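You operate a simulated robot arm through the tools that you are given. There is no shell and no other tool. Be economical: measure what you need, move in short steps, check, and stop when the job is done.

You run a simulated two-armed robot. Do the job below in one go: nothing can be reset, and whatever is moved stays where it is left.

TASK
Fetch the blue cloth from the top of the green bench and set it in the steel tray on the top of the grey bench. Then open the high cupboard door, take the grey tin on the top of the blue cart and put it away in the inside of the high grey cupboard and shut the door again. Then open the upper chest drawer. Keep to this order. Set down upright: grey tin.

Only the result counts: the job must be done as asked and must still hold three seconds after the hand-in. Knocking over, shifting, dropping, spilling or breaking anything else fails it. Flat cloth is picked up by pressing the open fingertips on it (5 to 10 N) and closing them slowly along it; thin cloth reads only 2 to 8 mm in the jaws.

THE ROBOT
Two 7-joint arms with fingered hands on one trunk, on a base that drives. Base frame: it is fixed to the floor where the robot stands at the start and does not move with it; the origin is under the middle of the robot, x ahead of it, y to its left, z up; the surface under the hand at the start is at about z = 850. Readings come in mm, rad, newtons and seconds.
The left shoulder is at the start at [40, 146, 1179], the right one opposite. With the tool pointing down near the work surface each hand reaches from about 300 to 720 mm from the robot's upright axis, wherever it stands, measured 20 degrees to its own side. Places, roughly: blue cloth (7x5x4 cm) [600, -200, 900]; grey tin [-3250, -500, 750]; high cupboard door [-1900, 2300, 1700]; inside of the high grey cupboard (41x22 cm) [-1940, 2380, 1520]; steel tray [-1000, -1000, 750]; upper chest drawer [1200, 200, 900]. Payload 4 kg a hand.
The TCP of each hand is the grasp point between the finger pads, 26 mm short of the fingertips. In the tool frame z runs along the fingers and y along their closing line. The gripper opens to 148 mm. The gripper's body begins 73 mm behind the TCP. The gripper is a hand of 3 fingers: y runs from the thumb to the fingers, the wrist lies at [0, 0, -224] in the tool frame, and closing takes about 1.5 s.
Orientation is that of the tool frame in the base frame, as a unit quaternion [x, y, z, w]. With the fingers straight down and closing along the base's y, the tool's x points along the base's -x, its y along +y and its z along -z.

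THE INTERFACE
- The arms move only by the tool jog_arm. It takes "left_steps", "right_steps" or both (then of equal length, played together; a hand with none holds still); each is text: rows parted by semicolons, each of 7 numbers parted by spaces: the opening, from 0 (shut) to 1 (fully open), then the shift along the tool's x, y, z in m, then the turn, a rotation vector about the tool's x, y, z in rad. In form: gripper dx dy dz ax ay az; .... A call has 1 to 12 rows; each row is the pose to reach, as a shift and turn from the pose commanded when the call began, along the tool's axes at that moment. Each row takes 0.2 s and may step no farther than 50 mm and 0.15 rad from the row before; otherwise, or with a gripper value out of range, the whole call is refused. A pose out of reach is approached as far as the arm can. The call stops where the force on the tool passes 40 N (or 10 N more than at its start, if that is more) or the arm is blocked; 0.2 s more then pass. Each finger travels about 108 mm/s and halts on what it meets, pressing with about 32 N; the grip force reading is that of the motor and also rises with nothing between the fingers. The clock runs only during rows and for 0.2 s after the last one: add rows that repeat a pose to give the fingers time. It gives the time, the measured TCP pose, the force on the tool (base axes), the opening and the grip force at its end, in the units of the frame above (readings bear some noise), with the torque about the TCP (base axes, N m) and any sound that the robot's microphone picked up.
- Cameras (640 x 400 px; columns grow to the right, rows downward): "scene" is now at [108.3, -18.7, 1423.3]; the picture's right is [-0.29, -0.96, 0.00], its down [-0.49, 0.15, -0.86] and it looks along [0.82, -0.25, -0.52] (base axes); focal length 296 px, centre (320, 200). "left" rides on the left gripper at [-68, -39, -90] in its tool frame; the picture's right is [0.50, -0.87, 0.00], its down [0.66, 0.38, -0.65] and it looks along [0.57, 0.33, 0.76] (tool axes); focal length 222 px, centre (320, 200). "right" rides on the right gripper at [68, -39, -90] in its tool frame; the picture's right is [0.50, 0.87, 0.00], its down [-0.66, 0.38, -0.65] and it looks along [-0.57, 0.33, 0.76] (tool axes); focal length 222 px, centre (320, 200). There is no depth. A picture from a camera that has moved, and an enlarged one, comes with that camera's place and axes in the base frame and with its lens. The place of the scene camera against the robot may be out by one fixed shift of up to 18 mm in any direction.
- snapshot(camera): a new picture of that camera. It takes no simulated time.
- lift_body(by): slides the trunk up (or, below 0, down) by that many mm; the arms and the scene camera ride with it, the base frame stays. It gives what a move gives, with no picture.
- roll_base(legs): drives the robot by 1 to 6 legs, each [ahead, left, turn to the left] in mm, mm and rad, along the robot's own axes; the way and the turn of a leg run together, so that a leg with both is an arc; at most 1500 mm and 3.142 rad a leg. The arms and the cameras ride along, it lands a little off, and it stops where it bumps. It gives what a move gives.
- hand_shape(shape, hand): the hand has 3 fingers and takes this shape, open, in about a second: jaw (thumb against the fingers, like two jaws); tri (thumb and two fingers); tip (a fingertip pinch); poke (one finger out to press); point (the index stretched); flat (the hand flat); cup (the hand cupped); fist (a fist). The gripper value then closes the fingers along that shape, each until it touches; the sizes above hold for jaw. It gives what a move gives, with no picture.
- aim_head(pan, tilt): turns the head with the scene camera to pan (to the left, within 1.501 rad either way) and tilt (down, from -0.506 to 1.204), counted from straight ahead of the robot. It gives what a move gives.
- inspect(camera, box): a new picture of the part [left, top, right, bottom] of that camera's present view, enlarged. It takes no simulated time.
- finish_job(): hands the job in; it is judged then, once.

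Work in short steps. Places have to be worked out from the pictures, the camera data and where the tool is seen: move nearer, look again, correct. Check each grasp and each placing, and mend what went wrong. You have 165 turns and 130 pictures in all, those below and enlarged ones among them. Open the grippers and draw the arms clear of the work before you hand the job in, unless the task says otherwise; then end with one line.

The tools are called after "Emit:" as a command line: name --argument value ..., lists and objects as JSON in quotes. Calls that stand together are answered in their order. jog_arm: Moves the arms, as the interface text tells. Its arguments: {"type":"object","properties":{"left_steps":{"type":"string"},"right_steps":{"type":"string"}},"required":[]} The other tools are called the same way: lift_body (by) slides the trunk up or down; hand_shape (shape, hand) gives the hand a shape; roll_base (legs) drives the base; aim_head (pan, tilt) turns the head that bears the scene camera; snapshot (camera) takes a picture; inspect (camera, box) takes an enlarged picture of a part of a camera's view; finish_job () hands the job in.

At the start:

```text
time: 0.0
left_eef_pos: [451.4, 15.0, 1134.5]
left_orientation: [0.0, 1.0, 0.0, -0.001]
left_wrist_force: [0.9, -0.1, 0.6]
left_wrist_torque: [-0.01, 0.05, -0.03]
left_finger_gap: 147.8
left_finger_force: 0.1
left_shape: jaw
right_eef_pos: [430.5, -363.7, 1159.5]
right_orientation: [0.0, 1.0, 0.0, 0.001]
right_wrist_force: [-0.3, -0.1, -0.2]
right_wrist_torque: [-0.01, 0.0, -0.01]
right_finger_gap: 147.8
right_finger_force: 0.0
right_shape: jaw
trunk travel left (down, up): [-350.0, 156.0]
robot x, y, heading: [1.5, 0.5, -0.0]
head pan, tilt: [-0.295, 0.543]
```

scene: 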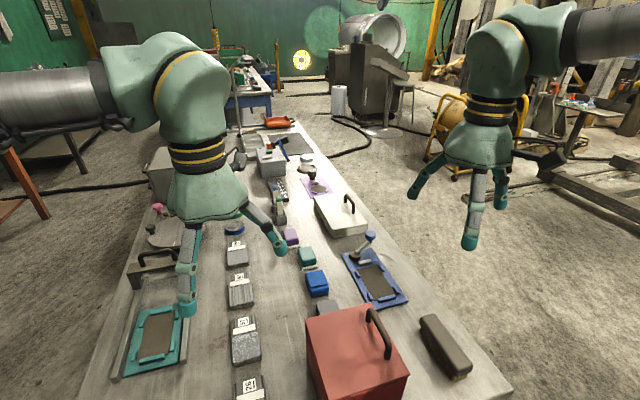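
right: 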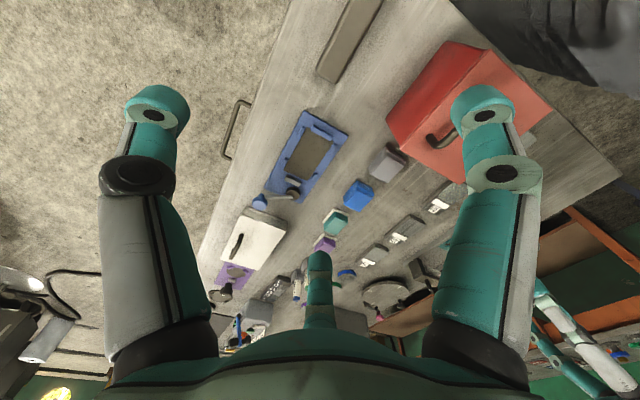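
left: 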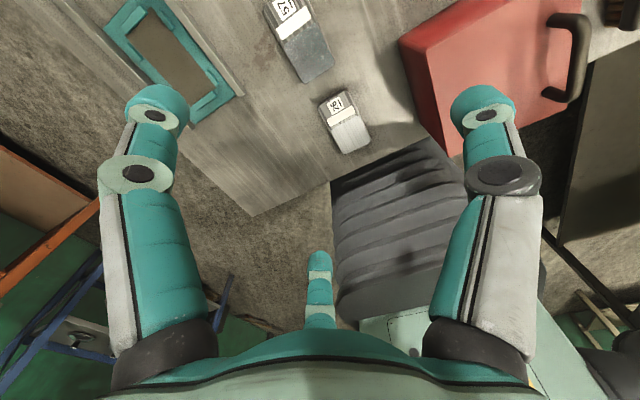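

The blue block at about (317,284) in the scene view looks like the folded cloth, near [597,-160,880]. I take a closer look first.

Emit:
inspect --camera "scene" --box '[240, 220, 400, 320]'

Emit:
inspect --camera "right" --box '[280, 120, 480, 245]'

```text
4.00 times, centred on (320, 270) of scene
camera zoom: at [108.3, -18.7, 1423.3], right [-0.29, -0.96, 0.0], down [-0.49, 0.15, -0.86], along [0.82, -0.25, -0.52], focal length 1183 px, centre (320, -80)
```

zoom: 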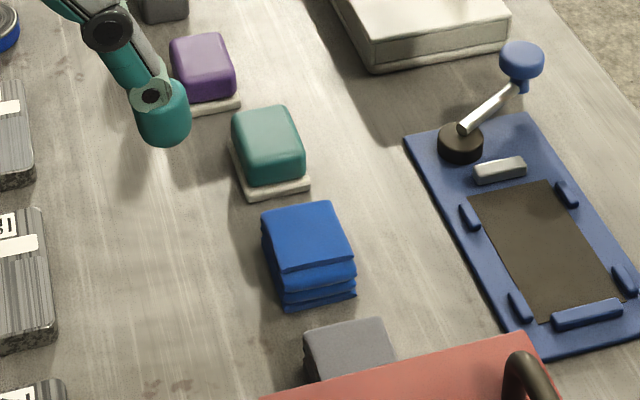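

```text
3.20 times, centred on (380, 182) of right
camera zoom: at [362.8, -403.9, 1248.8], right [-0.5, 0.87, 0.0], down [0.65, 0.38, 0.66], along [0.57, 0.33, -0.76], focal length 711 px, centre (128, 256)
```

zoom: 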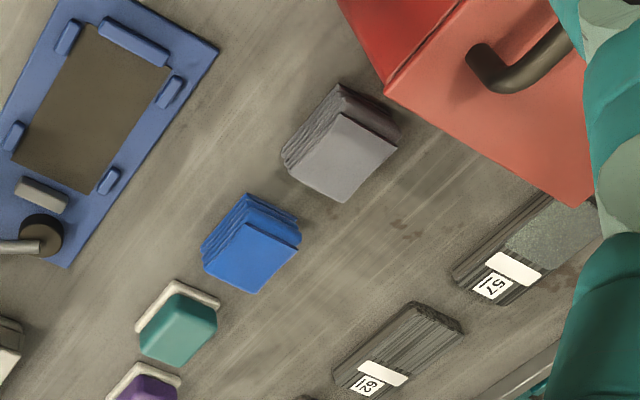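

The cloth is at about [593,-175], its top at about 890. I move the right hand over it at height and shift the left hand aside.

Emit:
jog_arm --right_steps "0.8 -0.023 0.027 0.015 0 0 0; 0.8 -0.046 0.054 0.03 0 0 0; 0.8 -0.07 0.081 0.05 0 0 0; 0.8 -0.093 0.108 0.07 0 0 0; 0.8 -0.116 0.135 0.09 0 0 0; 0.8 -0.14 0.162 0.11 0 0 0; 0.8 -0.1625 0.1887 0.13 0 0 0" --left_steps "1 0 0.025 0 0 0 0; 1 0 0.05 0 0 0 0; 1 0 0.075 0 0 0 0; 1 0 0.1 0 0 0 0; 1 0 0.125 0 0 0 0; 1 0 0.15 0 0 0 0; 1 0 0.16 0 0 0 0"

Emit:
snapshot --camera "right"

Emit:
snapshot --camera "scene"

```text
time: 1.6
left_eef_pos: [450.4, 174.8, 1133.4]
left_orientation: [0.0, 1.0, 0.0, 0.001]
left_wrist_force: [-0.1, -0.1, 0.3]
left_wrist_torque: [0.01, 0.0, -0.01]
left_finger_gap: 148.1
left_finger_force: 0.1
left_shape: jaw
right_eef_pos: [548.5, -212.9, 1036.9]
right_orientation: [0.0, 1.0, 0.001, 0.002]
right_wrist_force: [-0.3, -0.4, -0.6]
right_wrist_torque: [-0.01, -0.01, 0.01]
right_finger_gap: 118.6
right_finger_force: 0.1
right_shape: jaw
right hand out of reach, approached as far as the arm can: row 6, 7
trunk travel left (down, up): [-350.0, 156.0]
robot x, y, heading: [0.6, 1.1, 0.003]
head pan, tilt: [-0.295, 0.543]
```

```text
124 pictures are left
camera right: at [481.4, -253.1, 1126.5], right [-0.5, 0.87, 0.0], down [0.65, 0.38, 0.66], along [0.57, 0.33, -0.75], focal length 222 px, centre (320, 200)
```

right: 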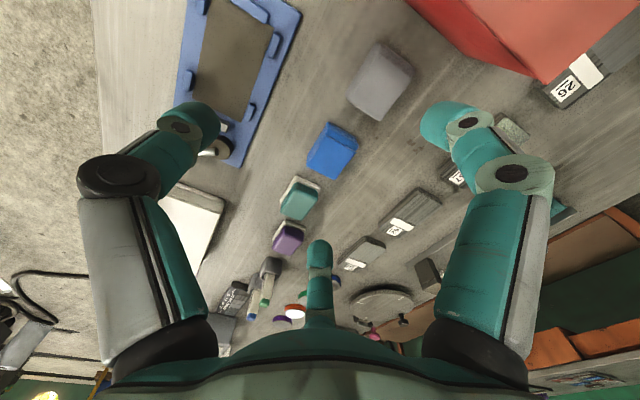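

```text
123 pictures are left
camera scene: at [107.1, -18.2, 1423.4], right [-0.29, -0.96, 0.0], down [-0.49, 0.15, -0.86], along [0.82, -0.25, -0.52], focal length 296 px, centre (320, 200)
```

scene: 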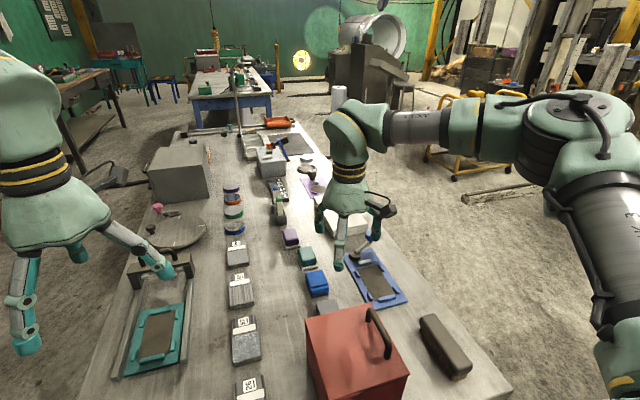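

Cloth again reads about [588,-175]. The arm stopped short, so I try again lower and see how far it reaches.

Emit:
jog_arm --right_steps "0.8 0 0 0.02 0 0 0; 0.8 -0.015 0.015 0.035 0 0 0; 0.8 -0.03 0.03 0.05 0 0 0; 0.8 -0.04 0.038 0.06 0 0 0"

```text
time: 2.6
left_eef_pos: [450.1, 172.9, 1134.9]
left_orientation: [0.0, 1.0, 0.001, 0.0]
left_wrist_force: [-0.3, 0.3, 0.1]
left_wrist_torque: [0.0, 0.0, -0.03]
left_finger_gap: 147.7
left_finger_force: 0.1
left_shape: jaw
right_eef_pos: [544.0, -218.3, 999.0]
right_orientation: [0.001, 1.0, 0.0, 0.001]
right_wrist_force: [-0.1, -0.3, -0.3]
right_wrist_torque: [-0.01, -0.01, 0.02]
right_finger_gap: 118.6
right_finger_force: 0.0
right_shape: jaw
right hand out of reach, approached as far as the arm can: row 2, 3, 4
trunk travel left (down, up): [-350.0, 156.0]
robot x, y, heading: [2.2, -2.7, 0.001]
head pan, tilt: [-0.295, 0.543]
```

Testing which direction is limited: straight ahead only.

Emit:
jog_arm --right_steps "0.8 -0.02 0 0 0 0 0; 0.8 -0.045 0 0 0 0 0"

```text
time: 3.2
left_eef_pos: [451.2, 173.9, 1133.2]
left_orientation: [0.0, 1.0, 0.001, 0.0]
left_wrist_force: [0.1, 0.8, 0.1]
left_wrist_torque: [0.0, 0.04, 0.03]
left_finger_gap: 147.7
left_finger_force: 0.0
left_shape: jaw
right_eef_pos: [559.2, -235.1, 1003.5]
right_orientation: [-0.001, 1.0, 0.001, 0.002]
right_wrist_force: [-0.1, 0.6, 0.9]
right_wrist_torque: [-0.04, -0.02, 0.0]
right_finger_gap: 118.4
right_finger_force: 0.1
right_shape: jaw
right hand out of reach, approached as far as the arm can: row 1, 2
trunk travel left (down, up): [-350.0, 156.0]
robot x, y, heading: [1.9, -1.3, 0.001]
head pan, tilt: [-0.295, 0.543]
```

The limit is inward, so I drive the base 100 mm to the left to bring the cloth into the right hand's range.

Emit:
roll_base --legs '[[0, 100, 0]]'

```text
time: 4.3
left_eef_pos: [451.0, 270.6, 1134.3]
left_orientation: [0.0, 1.0, 0.0, 0.0]
left_wrist_force: [-0.5, 0.1, 0.4]
left_wrist_torque: [-0.01, -0.02, -0.02]
left_finger_gap: 148.0
left_finger_force: 0.1
left_shape: jaw
right_eef_pos: [558.0, -137.6, 1003.5]
right_orientation: [0.001, 1.0, 0.002, 0.001]
right_wrist_force: [0.3, -0.4, 0.6]
right_wrist_torque: [-0.01, 0.0, 0.0]
right_finger_gap: 118.5
right_finger_force: 0.0
right_shape: jaw
trunk travel left (down, up): [-350.0, 156.0]
robot x, y, heading: [1.7, 95.6, 0.002]
head pan, tilt: [-0.295, 0.543]
```

Now I go to [588,-175] and down to about z=950, then look.

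Emit:
jog_arm --right_steps "0.75 -0.005 -0.02 0 0 0 0; 0.75 -0.015 -0.0375 0.01 0 0 0; 0.75 -0.03 -0.0375 0.03 0 0 0; 0.75 -0.03 -0.0375 0.053 0 0 0"

Emit:
snapshot --camera "right"

Emit:
snapshot --camera "scene"

```text
time: 5.3
left_eef_pos: [449.7, 271.4, 1133.4]
left_orientation: [0.0, 1.0, 0.001, 0.001]
left_wrist_force: [0.4, 0.4, 0.2]
left_wrist_torque: [0.01, -0.02, 0.0]
left_finger_gap: 147.8
left_finger_force: 0.1
left_shape: jaw
right_eef_pos: [571.0, -182.5, 958.3]
right_orientation: [0.0, 1.0, 0.002, 0.002]
right_wrist_force: [-0.6, -0.2, -0.4]
right_wrist_torque: [0.0, -0.02, 0.01]
right_finger_gap: 111.2
right_finger_force: 0.1
right_shape: jaw
right hand out of reach, approached as far as the arm can: row 3, 4
trunk travel left (down, up): [-350.0, 156.0]
robot x, y, heading: [-3.3, 95.8, 0.002]
head pan, tilt: [-0.295, 0.543]
```

```text
122 pictures are left
camera right: at [502.9, -222.3, 1047.9], right [-0.5, 0.87, 0.0], down [0.65, 0.38, 0.66], along [0.57, 0.33, -0.75], focal length 222 px, centre (320, 200)
```

right: 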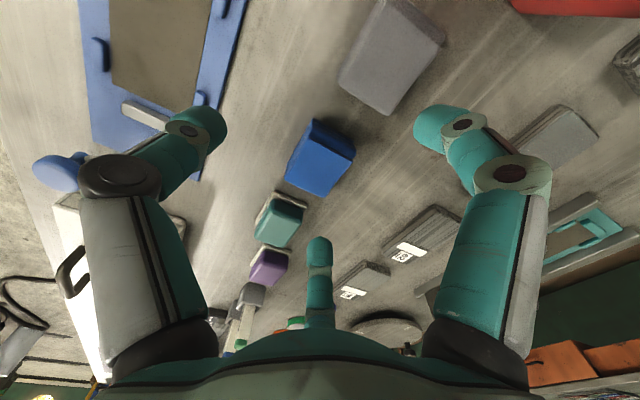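

```text
121 pictures are left
camera scene: at [107.9, 78.8, 1423.3], right [-0.29, -0.96, 0.0], down [-0.49, 0.15, -0.86], along [0.82, -0.25, -0.52], focal length 296 px, centre (320, 200)
```

scene: 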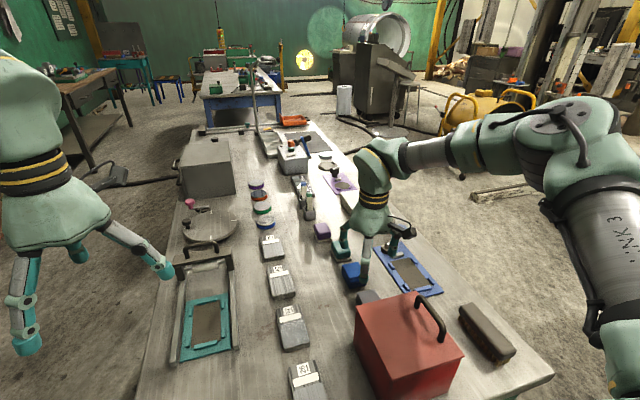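

The arm is still about 17 mm short in x. I go a little lower (fingertips still above the cloth) to see whether reach improves.

Emit:
jog_arm --right_steps "0.75 0 0 0.015 0 0 0; 0.75 -0.01 0 0.03 0 0 0; 0.75 -0.02 0.005 0.03 0 0 0"

```text
time: 6.1
left_eef_pos: [451.1, 272.6, 1132.8]
left_orientation: [-0.001, 1.0, -0.001, 0.0]
left_wrist_force: [1.0, 0.0, -0.3]
left_wrist_torque: [0.0, -0.01, 0.0]
left_finger_gap: 147.9
left_finger_force: 0.0
left_shape: jaw
right_eef_pos: [565.0, -191.2, 938.8]
right_orientation: [0.0, 1.0, 0.0, 0.001]
right_wrist_force: [0.2, 0.5, -0.1]
right_wrist_torque: [-0.01, 0.0, -0.04]
right_finger_gap: 111.5
right_finger_force: 0.1
right_shape: jaw
right hand out of reach, approached as far as the arm can: row 1, 2, 3
trunk travel left (down, up): [-350.0, 156.0]
robot x, y, heading: [-2.4, 100.1, 0.003]
head pan, tilt: [-0.295, 0.543]
```

Lower is no better; the limit eases with the hand more to the side. I look down at the base and bench edge before turning the base.

Emit:
aim_head --pan 0 --tilt 1.2

Emit:
snapshot --camera "scene"

```text
time: 7.2
left_eef_pos: [452.0, 273.2, 1133.8]
left_orientation: [0.0, 1.0, 0.0, 0.0]
left_wrist_force: [-0.9, -0.5, 0.5]
left_wrist_torque: [-0.01, 0.05, 0.0]
left_finger_gap: 148.1
left_finger_force: 0.1
left_shape: jaw
right_eef_pos: [565.4, -189.6, 939.9]
right_orientation: [0.0, 1.0, 0.0, 0.001]
right_wrist_force: [-0.2, 0.1, 0.2]
right_wrist_torque: [0.02, 0.0, 0.02]
right_finger_gap: 111.2
right_finger_force: 0.0
right_shape: jaw
trunk travel left (down, up): [-350.0, 156.0]
robot x, y, heading: [0.2, 99.9, -0.004]
head pan, tilt: [0.0, 1.201]
```

```text
120 pictures are left
camera scene: at [78.2, 105.9, 1373.6], right [0.0, -1.0, 0.0], down [-0.93, 0.0, -0.36], along [0.36, 0.0, -0.93], focal length 296 px, centre (320, 200)
```

scene: 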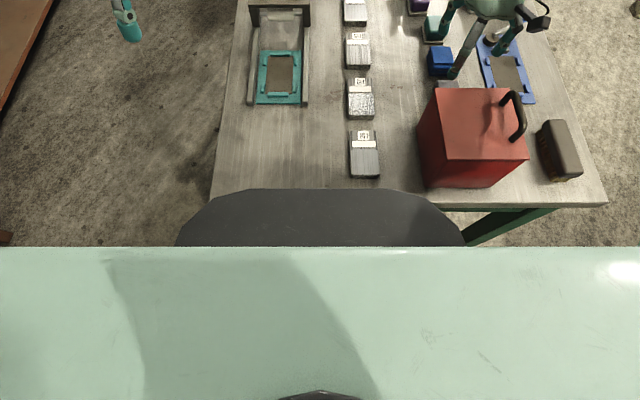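

There is a clearance problem turning at the bench edge, so instead I tilt the right hand so the fingers point forward and down by about 0.3 rad. That brings the wrist closer to the robot.

Emit:
jog_arm --right_steps "0.75 0 0 -0.01 0 -0.1 0; 0.75 0 0 -0.015 0 -0.2 0; 0.75 0 0 -0.015 0 -0.3 0; 0.75 0 0 -0.015 0 -0.3 0"

Emit:
snapshot --camera "right"

```text
time: 8.2
left_eef_pos: [451.4, 271.9, 1134.2]
left_orientation: [0.0, 1.0, -0.001, 0.001]
left_wrist_force: [-1.1, 0.0, -0.4]
left_wrist_torque: [-0.04, 0.02, 0.02]
left_finger_gap: 148.1
left_finger_force: 0.1
left_shape: jaw
right_eef_pos: [565.8, -190.4, 954.3]
right_orientation: [0.0, 0.988, 0.001, 0.152]
right_wrist_force: [0.1, -1.3, 0.7]
right_wrist_torque: [-0.04, 0.01, -0.01]
right_finger_gap: 111.4
right_finger_force: 0.1
right_shape: jaw
trunk travel left (down, up): [-350.0, 156.0]
robot x, y, heading: [-1.5, 96.6, 0.004]
head pan, tilt: [0.0, 1.201]
```

```text
119 pictures are left
camera right: at [474.1, -228.8, 1018.9], right [-0.48, 0.87, -0.15], down [0.43, 0.38, 0.82], along [0.77, 0.33, -0.55], focal length 222 px, centre (320, 200)
```

right: 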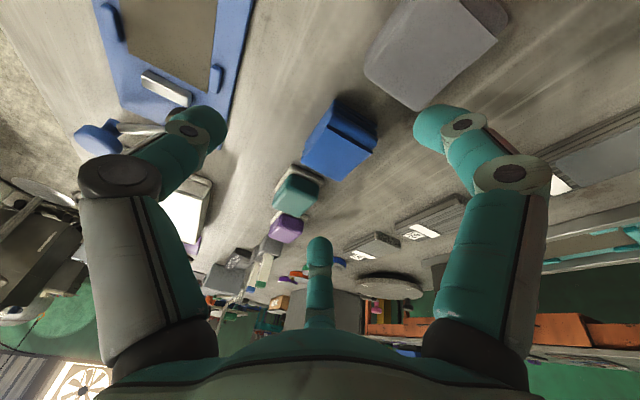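

Cloth reads [587,-174]. I descend along the tilted tool axis to about [585,-174,884], which leaves the fingertips 6 mm above the bench.

Emit:
jog_arm --right_steps "0.75 0 0.016 0 0 0 0; 0.75 0.001 0.016 0.025 0 0 0; 0.75 0.002 0.016 0.05 0 0 0; 0.75 0.003 0.016 0.0725 0 0 0"

Emit:
snapshot --camera "right"

Emit:
aim_head --pan -0.42 --tilt 0.8

Emit:
snapshot --camera "scene"

```text
time: 9.2
left_eef_pos: [449.7, 272.4, 1133.2]
left_orientation: [0.0, 1.0, 0.0, 0.0]
left_wrist_force: [-0.1, -0.4, -0.3]
left_wrist_torque: [-0.02, 0.01, -0.01]
left_finger_gap: 147.8
left_finger_force: 0.0
left_shape: jaw
right_eef_pos: [579.9, -176.3, 893.5]
right_orientation: [0.001, 0.988, 0.002, 0.154]
right_wrist_force: [-0.4, 1.1, 7.5]
right_wrist_torque: [0.23, 0.33, -0.03]
right_finger_gap: 110.7
right_finger_force: 0.1
right_shape: jaw
right hand out of reach, approached as far as the arm can: row 4
trunk travel left (down, up): [-350.0, 156.0]
robot x, y, heading: [-1.3, 98.2, 0.004]
head pan, tilt: [0.0, 1.201]
```

```text
118 pictures are left
camera right: at [487.5, -215.9, 957.3], right [-0.48, 0.87, -0.15], down [0.43, 0.37, 0.82], along [0.77, 0.33, -0.55], focal length 222 px, centre (320, 200)
```

right: 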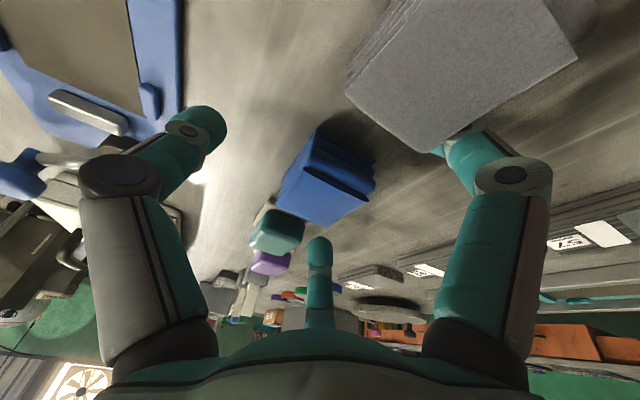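

```text
time: 10.1
left_eef_pos: [451.3, 273.3, 1134.0]
left_orientation: [-0.001, 1.0, 0.0, 0.001]
left_wrist_force: [0.6, -0.2, -0.3]
left_wrist_torque: [0.0, 0.01, 0.0]
left_finger_gap: 147.7
left_finger_force: 0.1
left_shape: jaw
right_eef_pos: [579.4, -176.2, 891.7]
right_orientation: [0.0, 0.988, 0.002, 0.152]
right_wrist_force: [0.2, 1.2, 12.3]
right_wrist_torque: [0.41, 0.6, 0.02]
right_finger_gap: 109.9
right_finger_force: 0.1
right_shape: jaw
trunk travel left (down, up): [-350.0, 156.0]
robot x, y, heading: [0.9, 98.1, -0.002]
head pan, tilt: [-0.421, 0.799]
```

```text
117 pictures are left
camera scene: at [94.3, 73.9, 1401.4], right [-0.41, -0.91, 0.0], down [-0.65, 0.29, -0.7], along [0.64, -0.28, -0.72], focal length 296 px, centre (320, 200)
```

scene: 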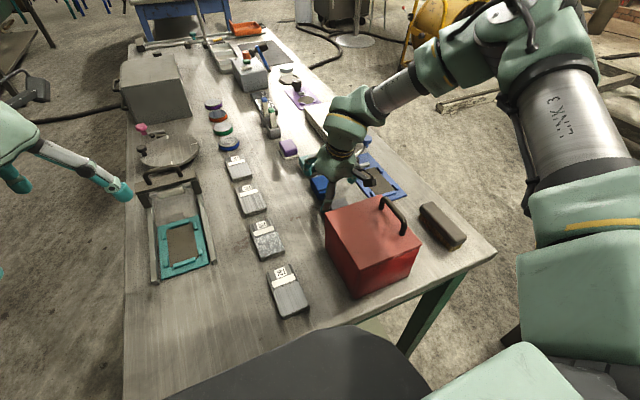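

The reading shows 12 N upward at about 50 mm to −x and 35 mm to +y. The pictures show three fingers set in a triangle, so with the tilt one finger touches the bench. I back up and check how the fingers close in free air.

Emit:
jog_arm --right_steps "0.75 0 0 -0.02 0 0 0; 0.75 0 0 -0.06 0 0 0; 0.75 0 0 -0.1 0 0.1 0; 0.5 0 0 -0.14 0 0.2 0; 0.3 0 0 -0.16 0 0.3 0; 0.3 0 0 -0.16 0 0.3 0; 0.3 0 0 -0.16 0 0.3 0"

Emit:
snapshot --camera "right"

```text
time: 11.7
left_eef_pos: [450.2, 271.1, 1133.3]
left_orientation: [0.0, 1.0, 0.0, 0.0]
left_wrist_force: [0.9, 0.3, -0.4]
left_wrist_torque: [0.05, -0.04, -0.03]
left_finger_gap: 148.0
left_finger_force: 0.1
left_shape: jaw
right_eef_pos: [530.8, -177.5, 1041.2]
right_orientation: [0.001, 1.0, 0.001, 0.0]
right_wrist_force: [0.6, -0.4, 0.6]
right_wrist_torque: [-0.02, 0.04, 0.02]
right_finger_gap: 44.9
right_finger_force: 0.1
right_shape: jaw
trunk travel left (down, up): [-350.0, 156.0]
robot x, y, heading: [-0.9, 98.2, -0.002]
head pan, tilt: [-0.421, 0.799]
```

```text
116 pictures are left
camera right: at [463.7, -216.9, 1130.1], right [-0.5, 0.87, 0.0], down [0.65, 0.38, 0.66], along [0.57, 0.33, -0.75], focal length 222 px, centre (320, 200)
```

right: 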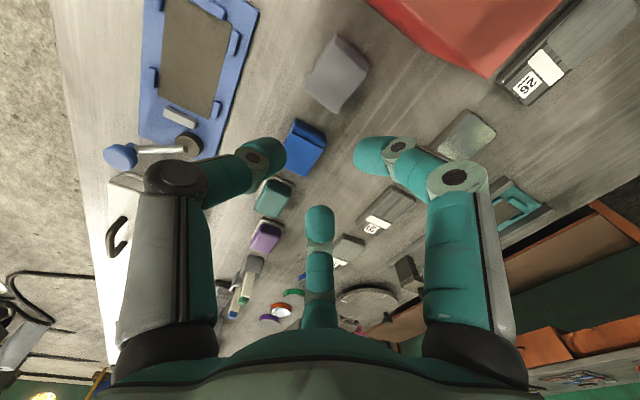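

In jaw shape all three fingers converge on the centre. I try the "tip" shape to see whether it gives a cleaner opposed pinch between neighbours.

Emit:
hand_shape --shape "tip" --hand "right"

Emit:
snapshot --camera "right"

Emit:
hand_shape --shape "tri" --hand "right"

Emit:
snapshot --camera "right"

```text
time: 12.6
left_eef_pos: [451.6, 270.8, 1133.3]
left_orientation: [0.001, 1.0, 0.0, 0.0]
left_wrist_force: [-0.2, -0.2, 0.5]
left_wrist_torque: [-0.02, -0.02, -0.05]
left_finger_gap: 147.5
left_finger_force: 0.0
left_shape: jaw
right_eef_pos: [532.7, -178.0, 1040.7]
right_orientation: [0.0, 1.0, 0.001, 0.0]
right_wrist_force: [-0.5, 1.5, 0.6]
right_wrist_torque: [0.01, 0.06, -0.01]
right_finger_gap: 147.9
right_finger_force: 0.1
right_shape: tip
trunk travel left (down, up): [-350.0, 156.0]
robot x, y, heading: [2.1, 99.3, -0.002]
head pan, tilt: [-0.421, 0.799]
```

```text
115 pictures are left
camera right: at [464.0, -216.9, 1129.8], right [-0.5, 0.87, 0.0], down [0.65, 0.38, 0.66], along [0.57, 0.33, -0.75], focal length 222 px, centre (320, 200)
```

right: 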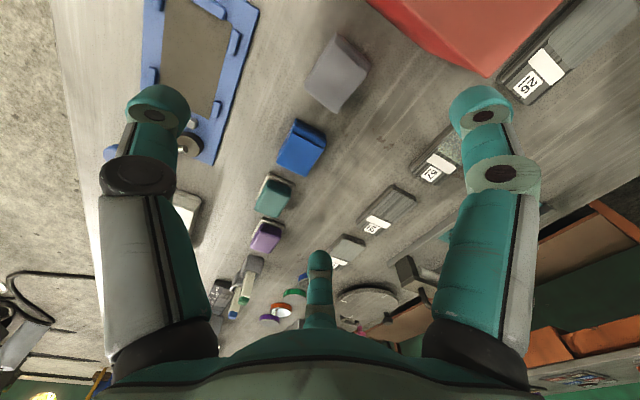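

```text
time: 13.5
left_eef_pos: [450.7, 272.5, 1133.5]
left_orientation: [0.0, 1.0, 0.0, 0.0]
left_wrist_force: [0.2, -0.3, -0.2]
left_wrist_torque: [0.04, -0.03, 0.02]
left_finger_gap: 148.1
left_finger_force: 0.1
left_shape: jaw
right_eef_pos: [531.9, -178.0, 1040.7]
right_orientation: [0.001, 1.0, 0.001, 0.002]
right_wrist_force: [0.1, -0.5, 0.2]
right_wrist_torque: [-0.01, -0.01, 0.01]
right_finger_gap: 148.0
right_finger_force: 0.0
right_shape: tri
trunk travel left (down, up): [-350.0, 156.0]
robot x, y, heading: [1.0, 95.4, -0.003]
head pan, tilt: [-0.421, 0.799]
```

```text
114 pictures are left
camera right: at [463.9, -216.9, 1129.8], right [-0.5, 0.87, 0.0], down [0.65, 0.38, 0.66], along [0.57, 0.33, -0.75], focal length 222 px, centre (320, 200)
```

right: 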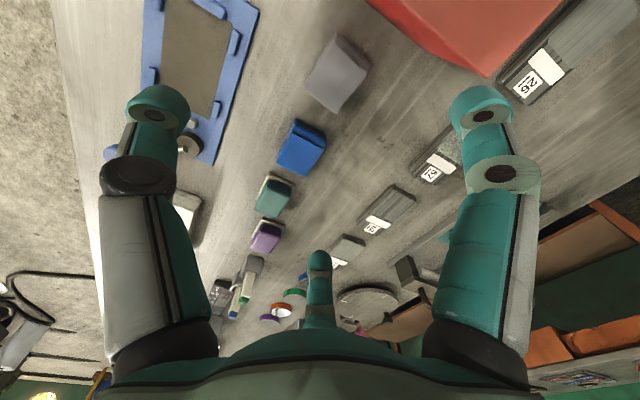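

The shapes open alike, so I go back to jaw. I take a close look to measure the cloth and its neighbours and choose finger places.

Emit:
hand_shape --shape "jaw" --hand "right"

Emit:
inspect --camera "right" --box '[230, 20, 390, 220]'

```text
time: 14.4
left_eef_pos: [450.2, 273.1, 1132.6]
left_orientation: [0.0, 1.0, 0.0, 0.0]
left_wrist_force: [-1.3, 0.0, 0.2]
left_wrist_torque: [0.02, -0.02, 0.02]
left_finger_gap: 147.9
left_finger_force: 0.1
left_shape: jaw
right_eef_pos: [532.5, -178.3, 1041.2]
right_orientation: [0.001, 1.0, 0.001, 0.002]
right_wrist_force: [-0.8, 0.1, -0.2]
right_wrist_torque: [-0.04, 0.02, -0.01]
right_finger_gap: 148.0
right_finger_force: 0.0
right_shape: jaw
trunk travel left (down, up): [-350.0, 156.0]
robot x, y, heading: [-3.5, 96.7, 0.002]
head pan, tilt: [-0.421, 0.799]
```

```text
2.00 times, centred on (310, 120) of right
camera zoom: at [463.9, -216.9, 1129.8], right [-0.5, 0.87, 0.0], down [0.65, 0.38, 0.66], along [0.57, 0.33, -0.75], focal length 444 px, centre (340, 360)
```

zoom: 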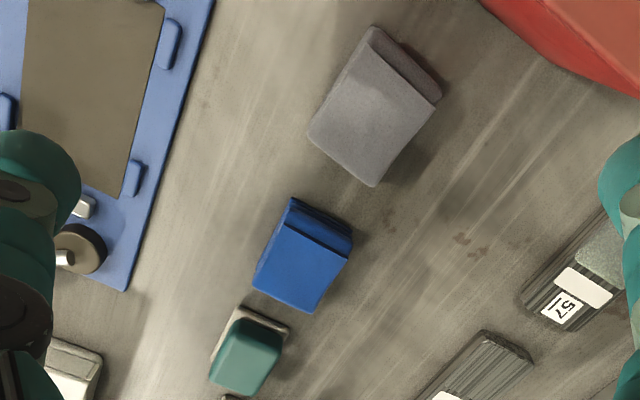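

Measured: cloth x 570–620, y −191…−148, with about 40 mm gaps to its neighbours in x. A half-open vertical jaw (gap about 80) fits. I move the base slightly back and right and turn it left, so the target lies more to the right arm's own side.

Emit:
roll_base --legs '[[-15, -60, 0], [0, 0, 0.27]]'

```text
time: 16.2
left_eef_pos: [375.0, 323.6, 1132.5]
left_orientation: [-0.133, 0.991, 0.001, 0.0]
left_wrist_force: [0.0, 0.0, -0.4]
left_wrist_torque: [0.02, -0.01, 0.0]
left_finger_gap: 147.9
left_finger_force: 0.2
left_shape: jaw
right_eef_pos: [570.5, -88.2, 1040.7]
right_orientation: [-0.132, 0.991, 0.001, 0.002]
right_wrist_force: [-0.7, 0.1, 0.1]
right_wrist_torque: [-0.01, -0.02, 0.0]
right_finger_gap: 147.8
right_finger_force: 0.1
right_shape: jaw
trunk travel left (down, up): [-350.0, 156.0]
robot x, y, heading: [-15.2, 37.1, 0.267]
head pan, tilt: [-0.421, 0.799]
```

I bring the hand over the cloth centre (595,−170), yaw it back square, and come down to z about 980.

Emit:
jog_arm --right_steps "0.8 0 -0.03 0.01 0 0 0.07; 0.6 -0.001 -0.06 0.03 0 0 0.14; 0.6 -0.002 -0.0854 0.05 0 0 0.21; 0.55 -0.002 -0.0854 0.06 0 0 0.267; 0.55 -0.002 -0.0854 0.06 0 0 0.267"

Emit:
inspect --camera "right" --box '[200, 20, 440, 220]'

```text
time: 17.4
left_eef_pos: [375.1, 325.7, 1132.5]
left_orientation: [-0.133, 0.991, 0.0, 0.001]
left_wrist_force: [1.0, -0.5, 0.3]
left_wrist_torque: [-0.01, 0.0, 0.0]
left_finger_gap: 147.6
left_finger_force: 0.0
left_shape: jaw
right_eef_pos: [596.5, -168.9, 979.0]
right_orientation: [0.001, 1.0, 0.001, 0.0]
right_wrist_force: [0.8, -0.2, -0.5]
right_wrist_torque: [0.0, -0.02, 0.0]
right_finger_gap: 82.0
right_finger_force: 0.1
right_shape: jaw
trunk travel left (down, up): [-350.0, 156.0]
robot x, y, heading: [-15.6, 37.9, 0.268]
head pan, tilt: [-0.421, 0.799]
```

```text
2.00 times, centred on (320, 120) of right
camera zoom: at [529.2, -209.0, 1067.8], right [-0.5, 0.87, 0.0], down [0.65, 0.38, 0.66], along [0.57, 0.33, -0.75], focal length 444 px, centre (320, 360)
```

zoom: 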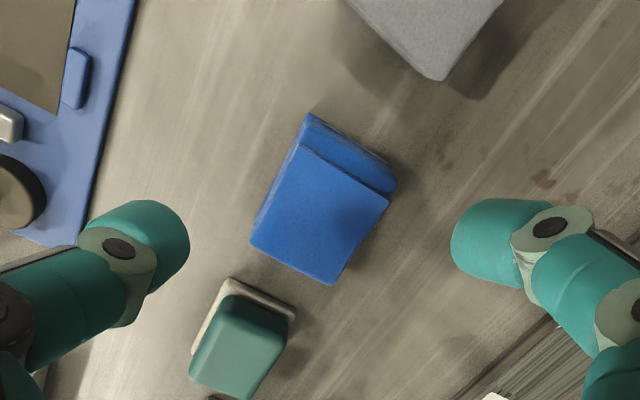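

The hand is centred on the cloth (596.7,−170). I descend straight to TCP z about 882.

Emit:
jog_arm --right_steps "0.55 0 -0.001 0.03 0 0 0; 0.55 0 -0.001 0.06 0 0 0; 0.55 0 -0.001 0.085 0 0 0; 0.55 0 -0.001 0.097 0 0 0"

Emit:
snapshot --camera "right"

```text
time: 18.4
left_eef_pos: [374.9, 326.2, 1132.9]
left_orientation: [-0.134, 0.991, -0.001, 0.0]
left_wrist_force: [-0.7, 0.7, -0.4]
left_wrist_torque: [-0.01, -0.01, 0.0]
left_finger_gap: 147.7
left_finger_force: 0.0
left_shape: jaw
right_eef_pos: [598.0, -171.7, 883.2]
right_orientation: [0.001, 1.0, 0.001, 0.001]
right_wrist_force: [0.1, 0.4, 0.3]
right_wrist_torque: [-0.01, 0.02, -0.03]
right_finger_gap: 82.1
right_finger_force: 0.2
right_shape: jaw
trunk travel left (down, up): [-350.0, 156.0]
robot x, y, heading: [-14.2, 38.6, 0.269]
head pan, tilt: [-0.421, 0.799]
```

```text
111 pictures are left
camera right: at [530.4, -210.0, 972.7], right [-0.5, 0.87, 0.0], down [0.65, 0.38, 0.66], along [0.57, 0.33, -0.76], focal length 222 px, centre (320, 200)
```

right: 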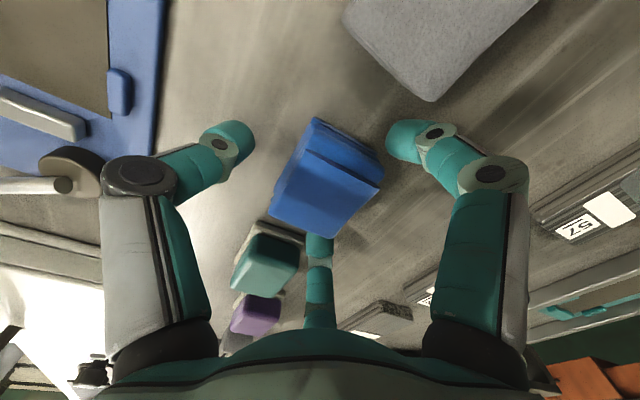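

Fingers straddle the cloth with no contact. I close slowly.

Emit:
jog_arm --right_steps "0.45 0 0 0 0 0 0; 0.38 0 0 0 0 0 0; 0.3 0 0 0 0 0 0; 0.22 0 0 0 0 0 0; 0.15 0 0 0 0 0 0; 0.1 0 0 0 0 0 0; 0.05 0 0 0 0 0 0; 0 0 0 0 0 0 0; 0 0 0 0 0 0 0; 0 0 0 0 0 0 0"

Emit:
snapshot --camera "right"

```text
time: 20.6
left_eef_pos: [374.7, 326.3, 1133.7]
left_orientation: [-0.133, 0.991, 0.0, 0.0]
left_wrist_force: [0.0, 0.0, 0.2]
left_wrist_torque: [0.0, 0.04, 0.01]
left_finger_gap: 147.6
left_finger_force: 0.0
left_shape: jaw
right_eef_pos: [598.7, -168.7, 884.3]
right_orientation: [0.0, 1.0, 0.0, 0.001]
right_wrist_force: [-0.6, 0.4, 0.1]
right_wrist_torque: [0.01, -0.02, -0.01]
right_finger_gap: 52.5
right_finger_force: 32.3
right_shape: jaw
trunk travel left (down, up): [-350.0, 156.0]
robot x, y, heading: [-16.2, 38.5, 0.262]
head pan, tilt: [-0.421, 0.799]
```

```text
110 pictures are left
camera right: at [530.3, -210.0, 973.2], right [-0.5, 0.87, 0.0], down [0.65, 0.38, 0.66], along [0.57, 0.33, -0.75], focal length 222 px, centre (320, 200)
```

right: 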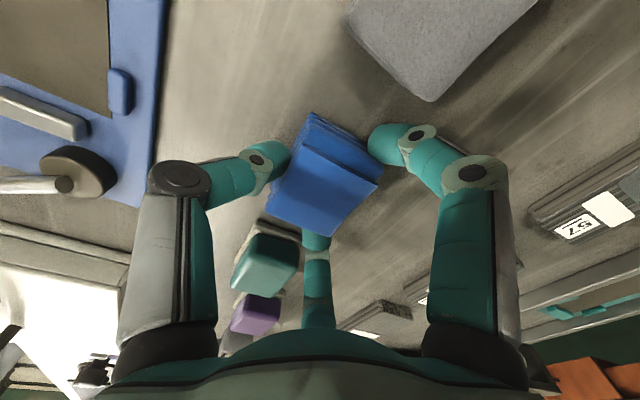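

Gripped at a 52 mm gap and 32 N. I lift it straight up.

Emit:
jog_arm --right_steps "0 0 0 -0.02 0 0 0; 0 0 0 -0.05 0 0 0; 0 0 0 -0.09 0 0 0; 0 0 0 -0.13 0 0 0; 0 0 0 -0.16 0 0 0; 0 0 0 -0.18 0 0 0"

Emit:
snapshot --camera "right"

```text
time: 22.0
left_eef_pos: [374.1, 325.0, 1133.1]
left_orientation: [-0.133, 0.991, 0.0, -0.001]
left_wrist_force: [-0.5, 0.2, 0.2]
left_wrist_torque: [-0.01, -0.02, -0.01]
left_finger_gap: 148.0
left_finger_force: 0.0
left_shape: jaw
right_eef_pos: [595.4, -171.4, 1064.9]
right_orientation: [0.0, 1.0, 0.001, 0.002]
right_wrist_force: [-0.7, -0.4, -0.9]
right_wrist_torque: [0.0, 0.0, -0.04]
right_finger_gap: 52.3
right_finger_force: 32.1
right_shape: jaw
trunk travel left (down, up): [-350.0, 156.0]
robot x, y, heading: [-15.4, 37.5, 0.271]
head pan, tilt: [-0.421, 0.799]
```

```text
109 pictures are left
camera right: at [527.6, -210.1, 1153.9], right [-0.5, 0.87, 0.0], down [0.65, 0.38, 0.66], along [0.57, 0.33, -0.76], focal length 222 px, centre (320, 200)
```

right: 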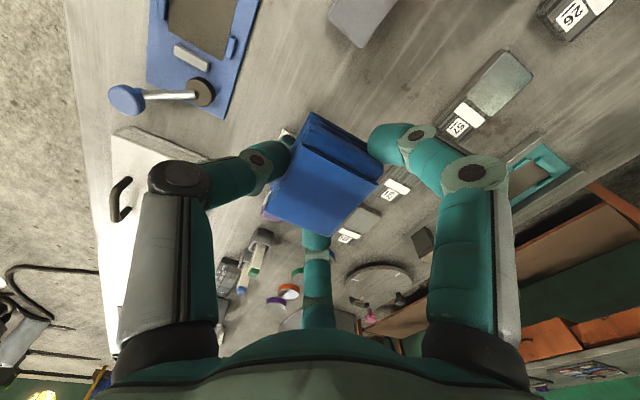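

The cloth is held. I look to both sides before driving away.

Emit:
aim_head --pan -1.5 --tilt 0.35

Emit:
snapshot --camera "scene"

Emit:
aim_head --pan 1.5 --tilt 0.35

Emit:
snapshot --camera "scene"

```text
time: 23.4
left_eef_pos: [374.4, 325.7, 1133.1]
left_orientation: [-0.133, 0.991, 0.0, 0.0]
left_wrist_force: [0.3, 0.6, -0.7]
left_wrist_torque: [0.04, -0.03, -0.03]
left_finger_gap: 147.6
left_finger_force: 0.1
left_shape: jaw
right_eef_pos: [596.8, -170.4, 1063.6]
right_orientation: [0.0, 1.0, 0.001, 0.0]
right_wrist_force: [-0.6, -0.8, -0.5]
right_wrist_torque: [-0.02, 0.03, 0.0]
right_finger_gap: 52.1
right_finger_force: 32.1
right_shape: jaw
trunk travel left (down, up): [-350.0, 156.0]
robot x, y, heading: [-12.6, 36.7, 0.264]
head pan, tilt: [-1.499, 0.351]
```

```text
108 pictures are left
camera scene: at [37.8, -36.3, 1441.0], right [-0.94, -0.33, 0.0], down [-0.12, 0.32, -0.94], along [0.31, -0.89, -0.34], focal length 296 px, centre (320, 200)
```

scene: 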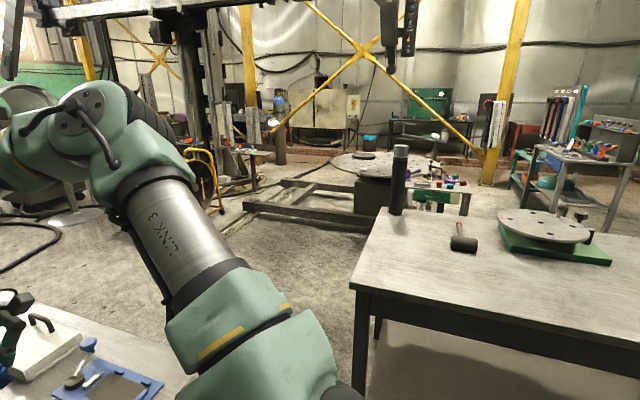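

```text
time: 26.0
left_eef_pos: [375.2, 324.5, 1132.5]
left_orientation: [-0.133, 0.991, 0.0, -0.001]
left_wrist_force: [-1.4, -0.5, -0.9]
left_wrist_torque: [0.02, 0.01, 0.03]
left_finger_gap: 147.9
left_finger_force: 0.0
left_shape: jaw
right_eef_pos: [595.2, -169.8, 1063.9]
right_orientation: [0.001, 1.0, 0.001, 0.0]
right_wrist_force: [0.9, -0.2, -0.5]
right_wrist_torque: [0.0, 0.01, -0.02]
right_finger_gap: 52.0
right_finger_force: 31.8
right_shape: jaw
trunk travel left (down, up): [-350.0, 156.0]
robot x, y, heading: [-13.4, 37.7, 0.265]
head pan, tilt: [1.499, 0.351]
```

```text
107 pictures are left
camera scene: at [-11.3, 142.9, 1441.0], right [0.98, 0.19, 0.0], down [0.07, -0.34, -0.94], along [-0.18, 0.92, -0.34], focal length 296 px, centre (320, 200)
```

scene: 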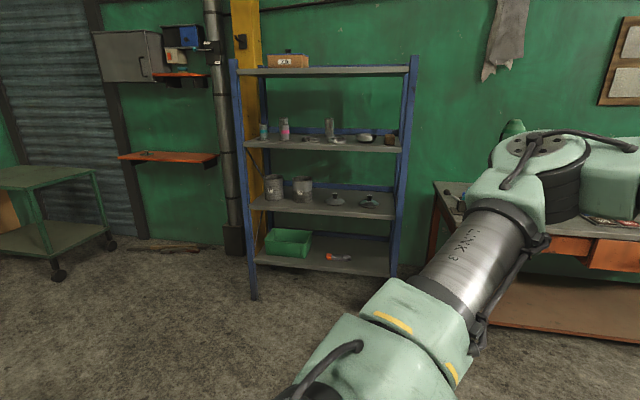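

The grey bench lies to the right (front edge y about −920), and the wall cupboard is seen at about [−1885,2300,1709]. I raise the trunk so the held cloth clears the red box, then back away and turn towards the grey bench.

Emit:
lift_body --by 130

Emit:
roll_base --legs '[[-400, 0, 0]]'

Emit:
aim_head --pan -1.5 --tilt 0.4

Emit:
snapshot --camera "scene"

```text
time: 27.5
left_eef_pos: [373.5, 325.2, 1264.2]
left_orientation: [-0.133, 0.991, 0.0, 0.001]
left_wrist_force: [-0.1, -0.7, -0.4]
left_wrist_torque: [0.0, 0.01, 0.01]
left_finger_gap: 148.0
left_finger_force: 0.0
left_shape: jaw
right_eef_pos: [595.8, -170.5, 1194.9]
right_orientation: [0.001, 1.0, 0.001, 0.002]
right_wrist_force: [-0.3, 0.2, -1.4]
right_wrist_torque: [0.0, -0.01, -0.01]
right_finger_gap: 52.1
right_finger_force: 32.0
right_shape: jaw
trunk travel left (down, up): [-480.0, 26.0]
robot x, y, heading: [-17.5, 36.1, 0.272]
head pan, tilt: [1.499, 0.351]
```

```text
time: 30.0
left_eef_pos: [-9.6, 218.6, 1263.4]
left_orientation: [-0.132, 0.991, -0.001, -0.001]
left_wrist_force: [-0.1, -0.1, -0.1]
left_wrist_torque: [-0.01, 0.02, 0.02]
left_finger_gap: 147.9
left_finger_force: 0.2
left_shape: jaw
right_eef_pos: [209.8, -276.3, 1193.6]
right_orientation: [0.002, 1.0, 0.001, 0.0]
right_wrist_force: [-0.5, 0.1, -1.3]
right_wrist_torque: [0.0, 0.02, 0.0]
right_finger_gap: 52.3
right_finger_force: 32.0
right_shape: jaw
trunk travel left (down, up): [-480.0, 26.0]
robot x, y, heading: [-402.7, -69.6, 0.268]
head pan, tilt: [1.499, 0.351]
```

```text
time: 32.6
left_eef_pos: [-13.4, 219.8, 1264.9]
left_orientation: [-0.133, 0.991, 0.0, 0.0]
left_wrist_force: [0.6, 0.2, 0.8]
left_wrist_torque: [0.03, 0.01, -0.02]
left_finger_gap: 147.6
left_finger_force: 0.0
left_shape: jaw
right_eef_pos: [207.1, -278.1, 1194.5]
right_orientation: [0.002, 1.0, 0.001, 0.001]
right_wrist_force: [-0.4, -0.3, -0.4]
right_wrist_torque: [-0.01, 0.03, -0.01]
right_finger_gap: 52.0
right_finger_force: 32.0
right_shape: jaw
trunk travel left (down, up): [-480.0, 26.0]
robot x, y, heading: [-401.5, -65.4, 0.263]
head pan, tilt: [-1.499, 0.4]
```

```text
106 pictures are left
camera scene: at [-350.0, -141.8, 1567.6], right [-0.94, -0.33, 0.0], down [-0.13, 0.37, -0.92], along [0.31, -0.87, -0.39], focal length 296 px, centre (320, 200)
```

scene: 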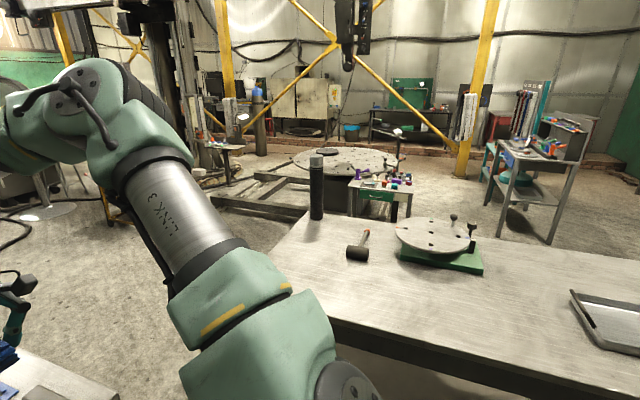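

The tray is visible at the right end. I turn to face the grey bench and strafe towards it.

Emit:
roll_base --legs '[[0, 0, -1.835], [0, -400, 0]]'

Emit:
aim_head --pan -0.35 --tilt 0.6

Emit:
snapshot --camera "scene"

```text
time: 39.4
left_eef_pos: [-604.1, -525.6, 1264.7]
left_orientation: [0.696, 0.718, -0.001, 0.0]
left_wrist_force: [-0.1, 0.1, 0.1]
left_wrist_torque: [0.04, 0.02, 0.0]
left_finger_gap: 148.2
left_finger_force: 0.1
left_shape: jaw
right_eef_pos: [-1138.9, -626.5, 1196.2]
right_orientation: [0.785, 0.62, -0.001, 0.0]
right_wrist_force: [0.3, -0.2, -0.7]
right_wrist_torque: [-0.02, 0.0, -0.02]
right_finger_gap: 51.8
right_finger_force: 31.9
right_shape: jaw
trunk travel left (down, up): [-480.0, 26.0]
robot x, y, heading: [-790.9, -79.7, -1.538]
head pan, tilt: [-1.499, 0.4]
```

```text
time: 40.8
left_eef_pos: [-604.3, -526.4, 1263.7]
left_orientation: [0.695, 0.719, 0.0, 0.0]
left_wrist_force: [0.1, 0.6, -0.3]
left_wrist_torque: [-0.03, -0.02, 0.01]
left_finger_gap: 148.1
left_finger_force: 0.1
left_shape: jaw
right_eef_pos: [-1141.4, -627.3, 1195.4]
right_orientation: [0.785, 0.62, 0.0, 0.001]
right_wrist_force: [-0.1, 1.1, -0.4]
right_wrist_torque: [0.03, 0.0, -0.01]
right_finger_gap: 52.2
right_finger_force: 32.1
right_shape: jaw
trunk travel left (down, up): [-480.0, 26.0]
robot x, y, heading: [-793.6, -81.1, -1.535]
head pan, tilt: [-0.351, 0.6]
```

```text
105 pictures are left
camera scene: at [-821.1, -178.2, 1549.3], right [-0.95, 0.31, 0.0], down [0.18, 0.54, -0.82], along [-0.26, -0.78, -0.57], focal length 296 px, centre (320, 200)
```

scene: 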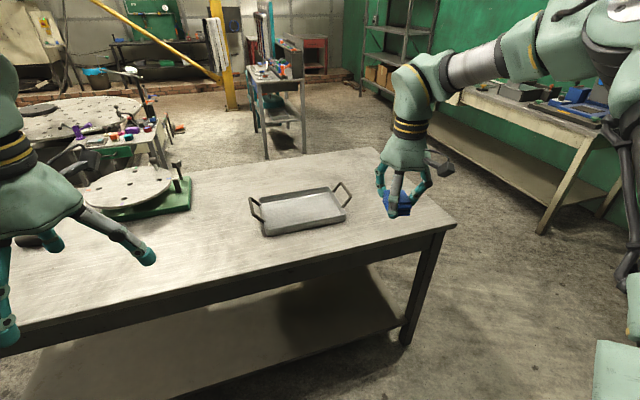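

The tray rim triangulates to z about 887, with the centre near (−1030,−1060) and the bench front edge at y about −770. I drive closer to about (−740,−450).

Emit:
roll_base --legs '[[300, 40, -0.035]]'

Emit:
aim_head --pan 0 --tilt 1.0

Emit:
snapshot --camera "scene"

Emit:
snapshot --camera "right"

```text
time: 42.9
left_eef_pos: [-574.6, -835.8, 1266.3]
left_orientation: [0.705, 0.709, 0.0, 0.0]
left_wrist_force: [0.4, -0.5, -0.4]
left_wrist_torque: [-0.05, -0.01, -0.02]
left_finger_gap: 147.8
left_finger_force: 0.1
left_shape: jaw
right_eef_pos: [-1111.7, -921.4, 1196.1]
right_orientation: [0.794, 0.608, 0.0, 0.002]
right_wrist_force: [0.0, -0.4, -0.4]
right_wrist_torque: [0.01, -0.03, -0.02]
right_finger_gap: 51.9
right_finger_force: 31.9
right_shape: jaw
trunk travel left (down, up): [-480.0, 26.0]
robot x, y, heading: [-756.3, -386.6, -1.566]
head pan, tilt: [-0.351, 0.6]
```

```text
time: 43.8
left_eef_pos: [-573.9, -838.5, 1263.7]
left_orientation: [0.705, 0.709, 0.0, 0.001]
left_wrist_force: [-0.4, -0.9, 0.6]
left_wrist_torque: [0.02, -0.02, 0.0]
left_finger_gap: 147.9
left_finger_force: 0.0
left_shape: jaw
right_eef_pos: [-1110.1, -924.4, 1194.2]
right_orientation: [0.794, 0.608, 0.0, 0.001]
right_wrist_force: [0.1, -0.1, 0.3]
right_wrist_torque: [0.0, 0.0, 0.02]
right_finger_gap: 52.0
right_finger_force: 31.7
right_shape: jaw
trunk travel left (down, up): [-480.0, 26.0]
robot x, y, heading: [-750.6, -385.9, -1.567]
head pan, tilt: [0.0, 1.0]
```

```text
104 pictures are left
camera scene: at [-748.4, -471.3, 1517.3], right [-1.0, 0.0, 0.0], down [0.0, 0.84, -0.54], along [0.0, -0.54, -0.84], focal length 296 px, centre (320, 200)
```

scene: 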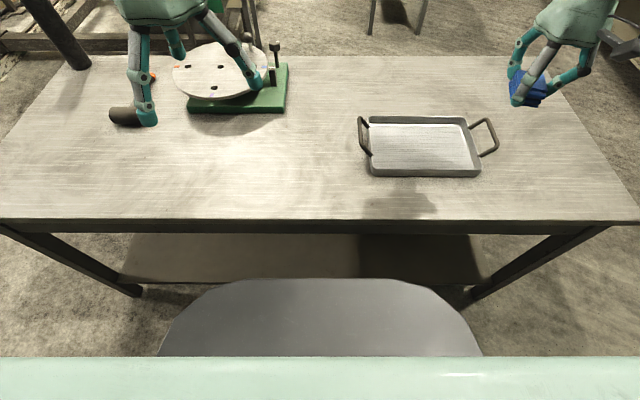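

```text
103 pictures are left
camera right: at [-1131.6, -848.5, 1284.2], right [0.97, 0.26, 0.0], down [0.19, -0.73, 0.66], along [0.17, -0.63, -0.76], focal length 222 px, centre (320, 200)
```

right: 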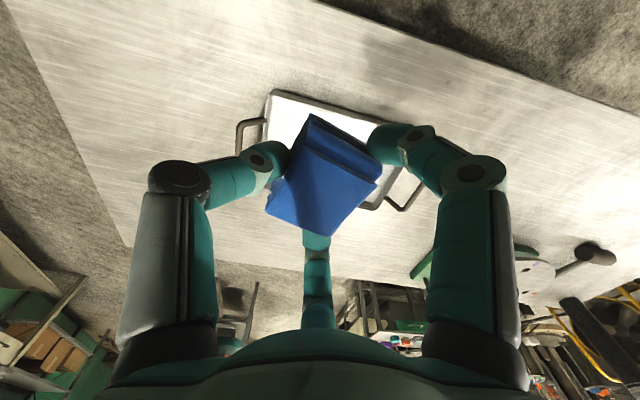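

The tray centre refines to about (−1035,−1060), bench edge y −838. I drive 110 mm ahead.

Emit:
roll_base --legs '[[110, 0, 0]]'

Emit:
lift_body --by -130

```text
time: 45.0
left_eef_pos: [-574.7, -942.6, 1266.4]
left_orientation: [0.706, 0.708, -0.001, 0.002]
left_wrist_force: [0.4, 0.8, -0.5]
left_wrist_torque: [0.0, 0.01, 0.0]
left_finger_gap: 147.8
left_finger_force: 0.1
left_shape: jaw
right_eef_pos: [-1111.3, -1027.2, 1199.7]
right_orientation: [0.794, 0.608, -0.002, 0.004]
right_wrist_force: [0.2, 0.3, -0.5]
right_wrist_torque: [-0.01, -0.04, -0.02]
right_finger_gap: 52.0
right_finger_force: 32.0
right_shape: jaw
trunk travel left (down, up): [-480.0, 26.0]
robot x, y, heading: [-748.1, -496.4, -1.565]
head pan, tilt: [0.0, 1.0]
```

```text
time: 46.5
left_eef_pos: [-573.0, -946.9, 1133.7]
left_orientation: [0.706, 0.708, -0.001, 0.001]
left_wrist_force: [-0.1, -0.8, -0.4]
left_wrist_torque: [0.01, 0.02, 0.01]
left_finger_gap: 147.9
left_finger_force: 0.1
left_shape: jaw
right_eef_pos: [-1110.8, -1031.4, 1065.0]
right_orientation: [0.794, 0.608, -0.002, 0.002]
right_wrist_force: [0.6, -0.3, 0.5]
right_wrist_torque: [0.0, 0.02, 0.04]
right_finger_gap: 51.8
right_finger_force: 32.5
right_shape: jaw
trunk travel left (down, up): [-350.0, 156.0]
robot x, y, heading: [-749.8, -496.4, -1.567]
head pan, tilt: [0.0, 1.0]
```

I move over the tray centre and part-way down, then check.

Emit:
jog_arm --right_steps "0 -0.002 0.027 0.01 0 0 0; 0 -0.005 0.054 0.04 0 0 0; 0 -0.008 0.081 0.07 0 0 0; 0 -0.008 0.081 0.1 0 0 0"

Emit:
snapshot --camera "scene"

Emit:
snapshot --camera "right"

```text
time: 47.5
left_eef_pos: [-574.8, -947.4, 1133.2]
left_orientation: [0.706, 0.708, 0.0, 0.001]
left_wrist_force: [0.7, -0.1, 0.2]
left_wrist_torque: [-0.02, 0.01, 0.01]
left_finger_gap: 148.0
left_finger_force: 0.1
left_shape: jaw
right_eef_pos: [-1037.5, -1063.1, 966.9]
right_orientation: [0.795, 0.607, -0.001, 0.001]
right_wrist_force: [-0.3, 0.7, -1.0]
right_wrist_torque: [0.05, -0.02, 0.01]
right_finger_gap: 51.6
right_finger_force: 31.8
right_shape: jaw
trunk travel left (down, up): [-350.0, 156.0]
robot x, y, heading: [-749.2, -500.5, -1.566]
head pan, tilt: [0.0, 1.0]
```

```text
102 pictures are left
camera scene: at [-748.4, -579.7, 1386.1], right [-1.0, 0.0, 0.0], down [0.0, 0.84, -0.54], along [0.0, -0.54, -0.84], focal length 296 px, centre (320, 200)
```

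scene: 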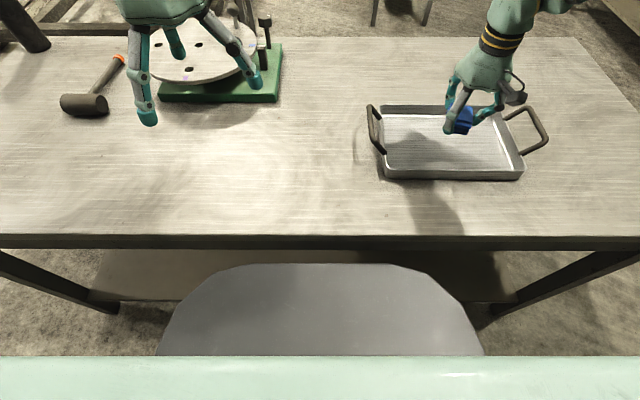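

```text
101 pictures are left
camera right: at [-1057.8, -987.4, 1055.4], right [0.97, 0.26, 0.0], down [0.19, -0.73, 0.66], along [0.17, -0.63, -0.75], focal length 222 px, centre (320, 200)
```

right: 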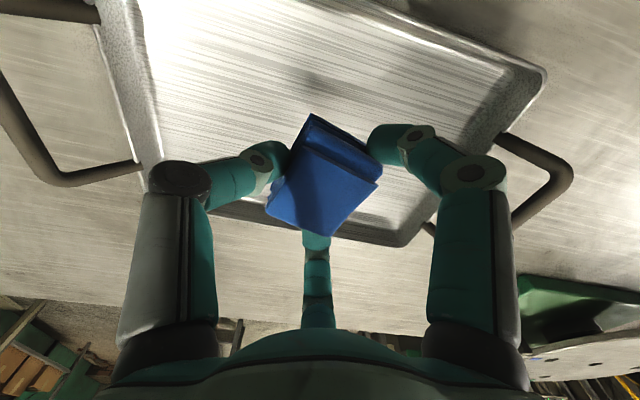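

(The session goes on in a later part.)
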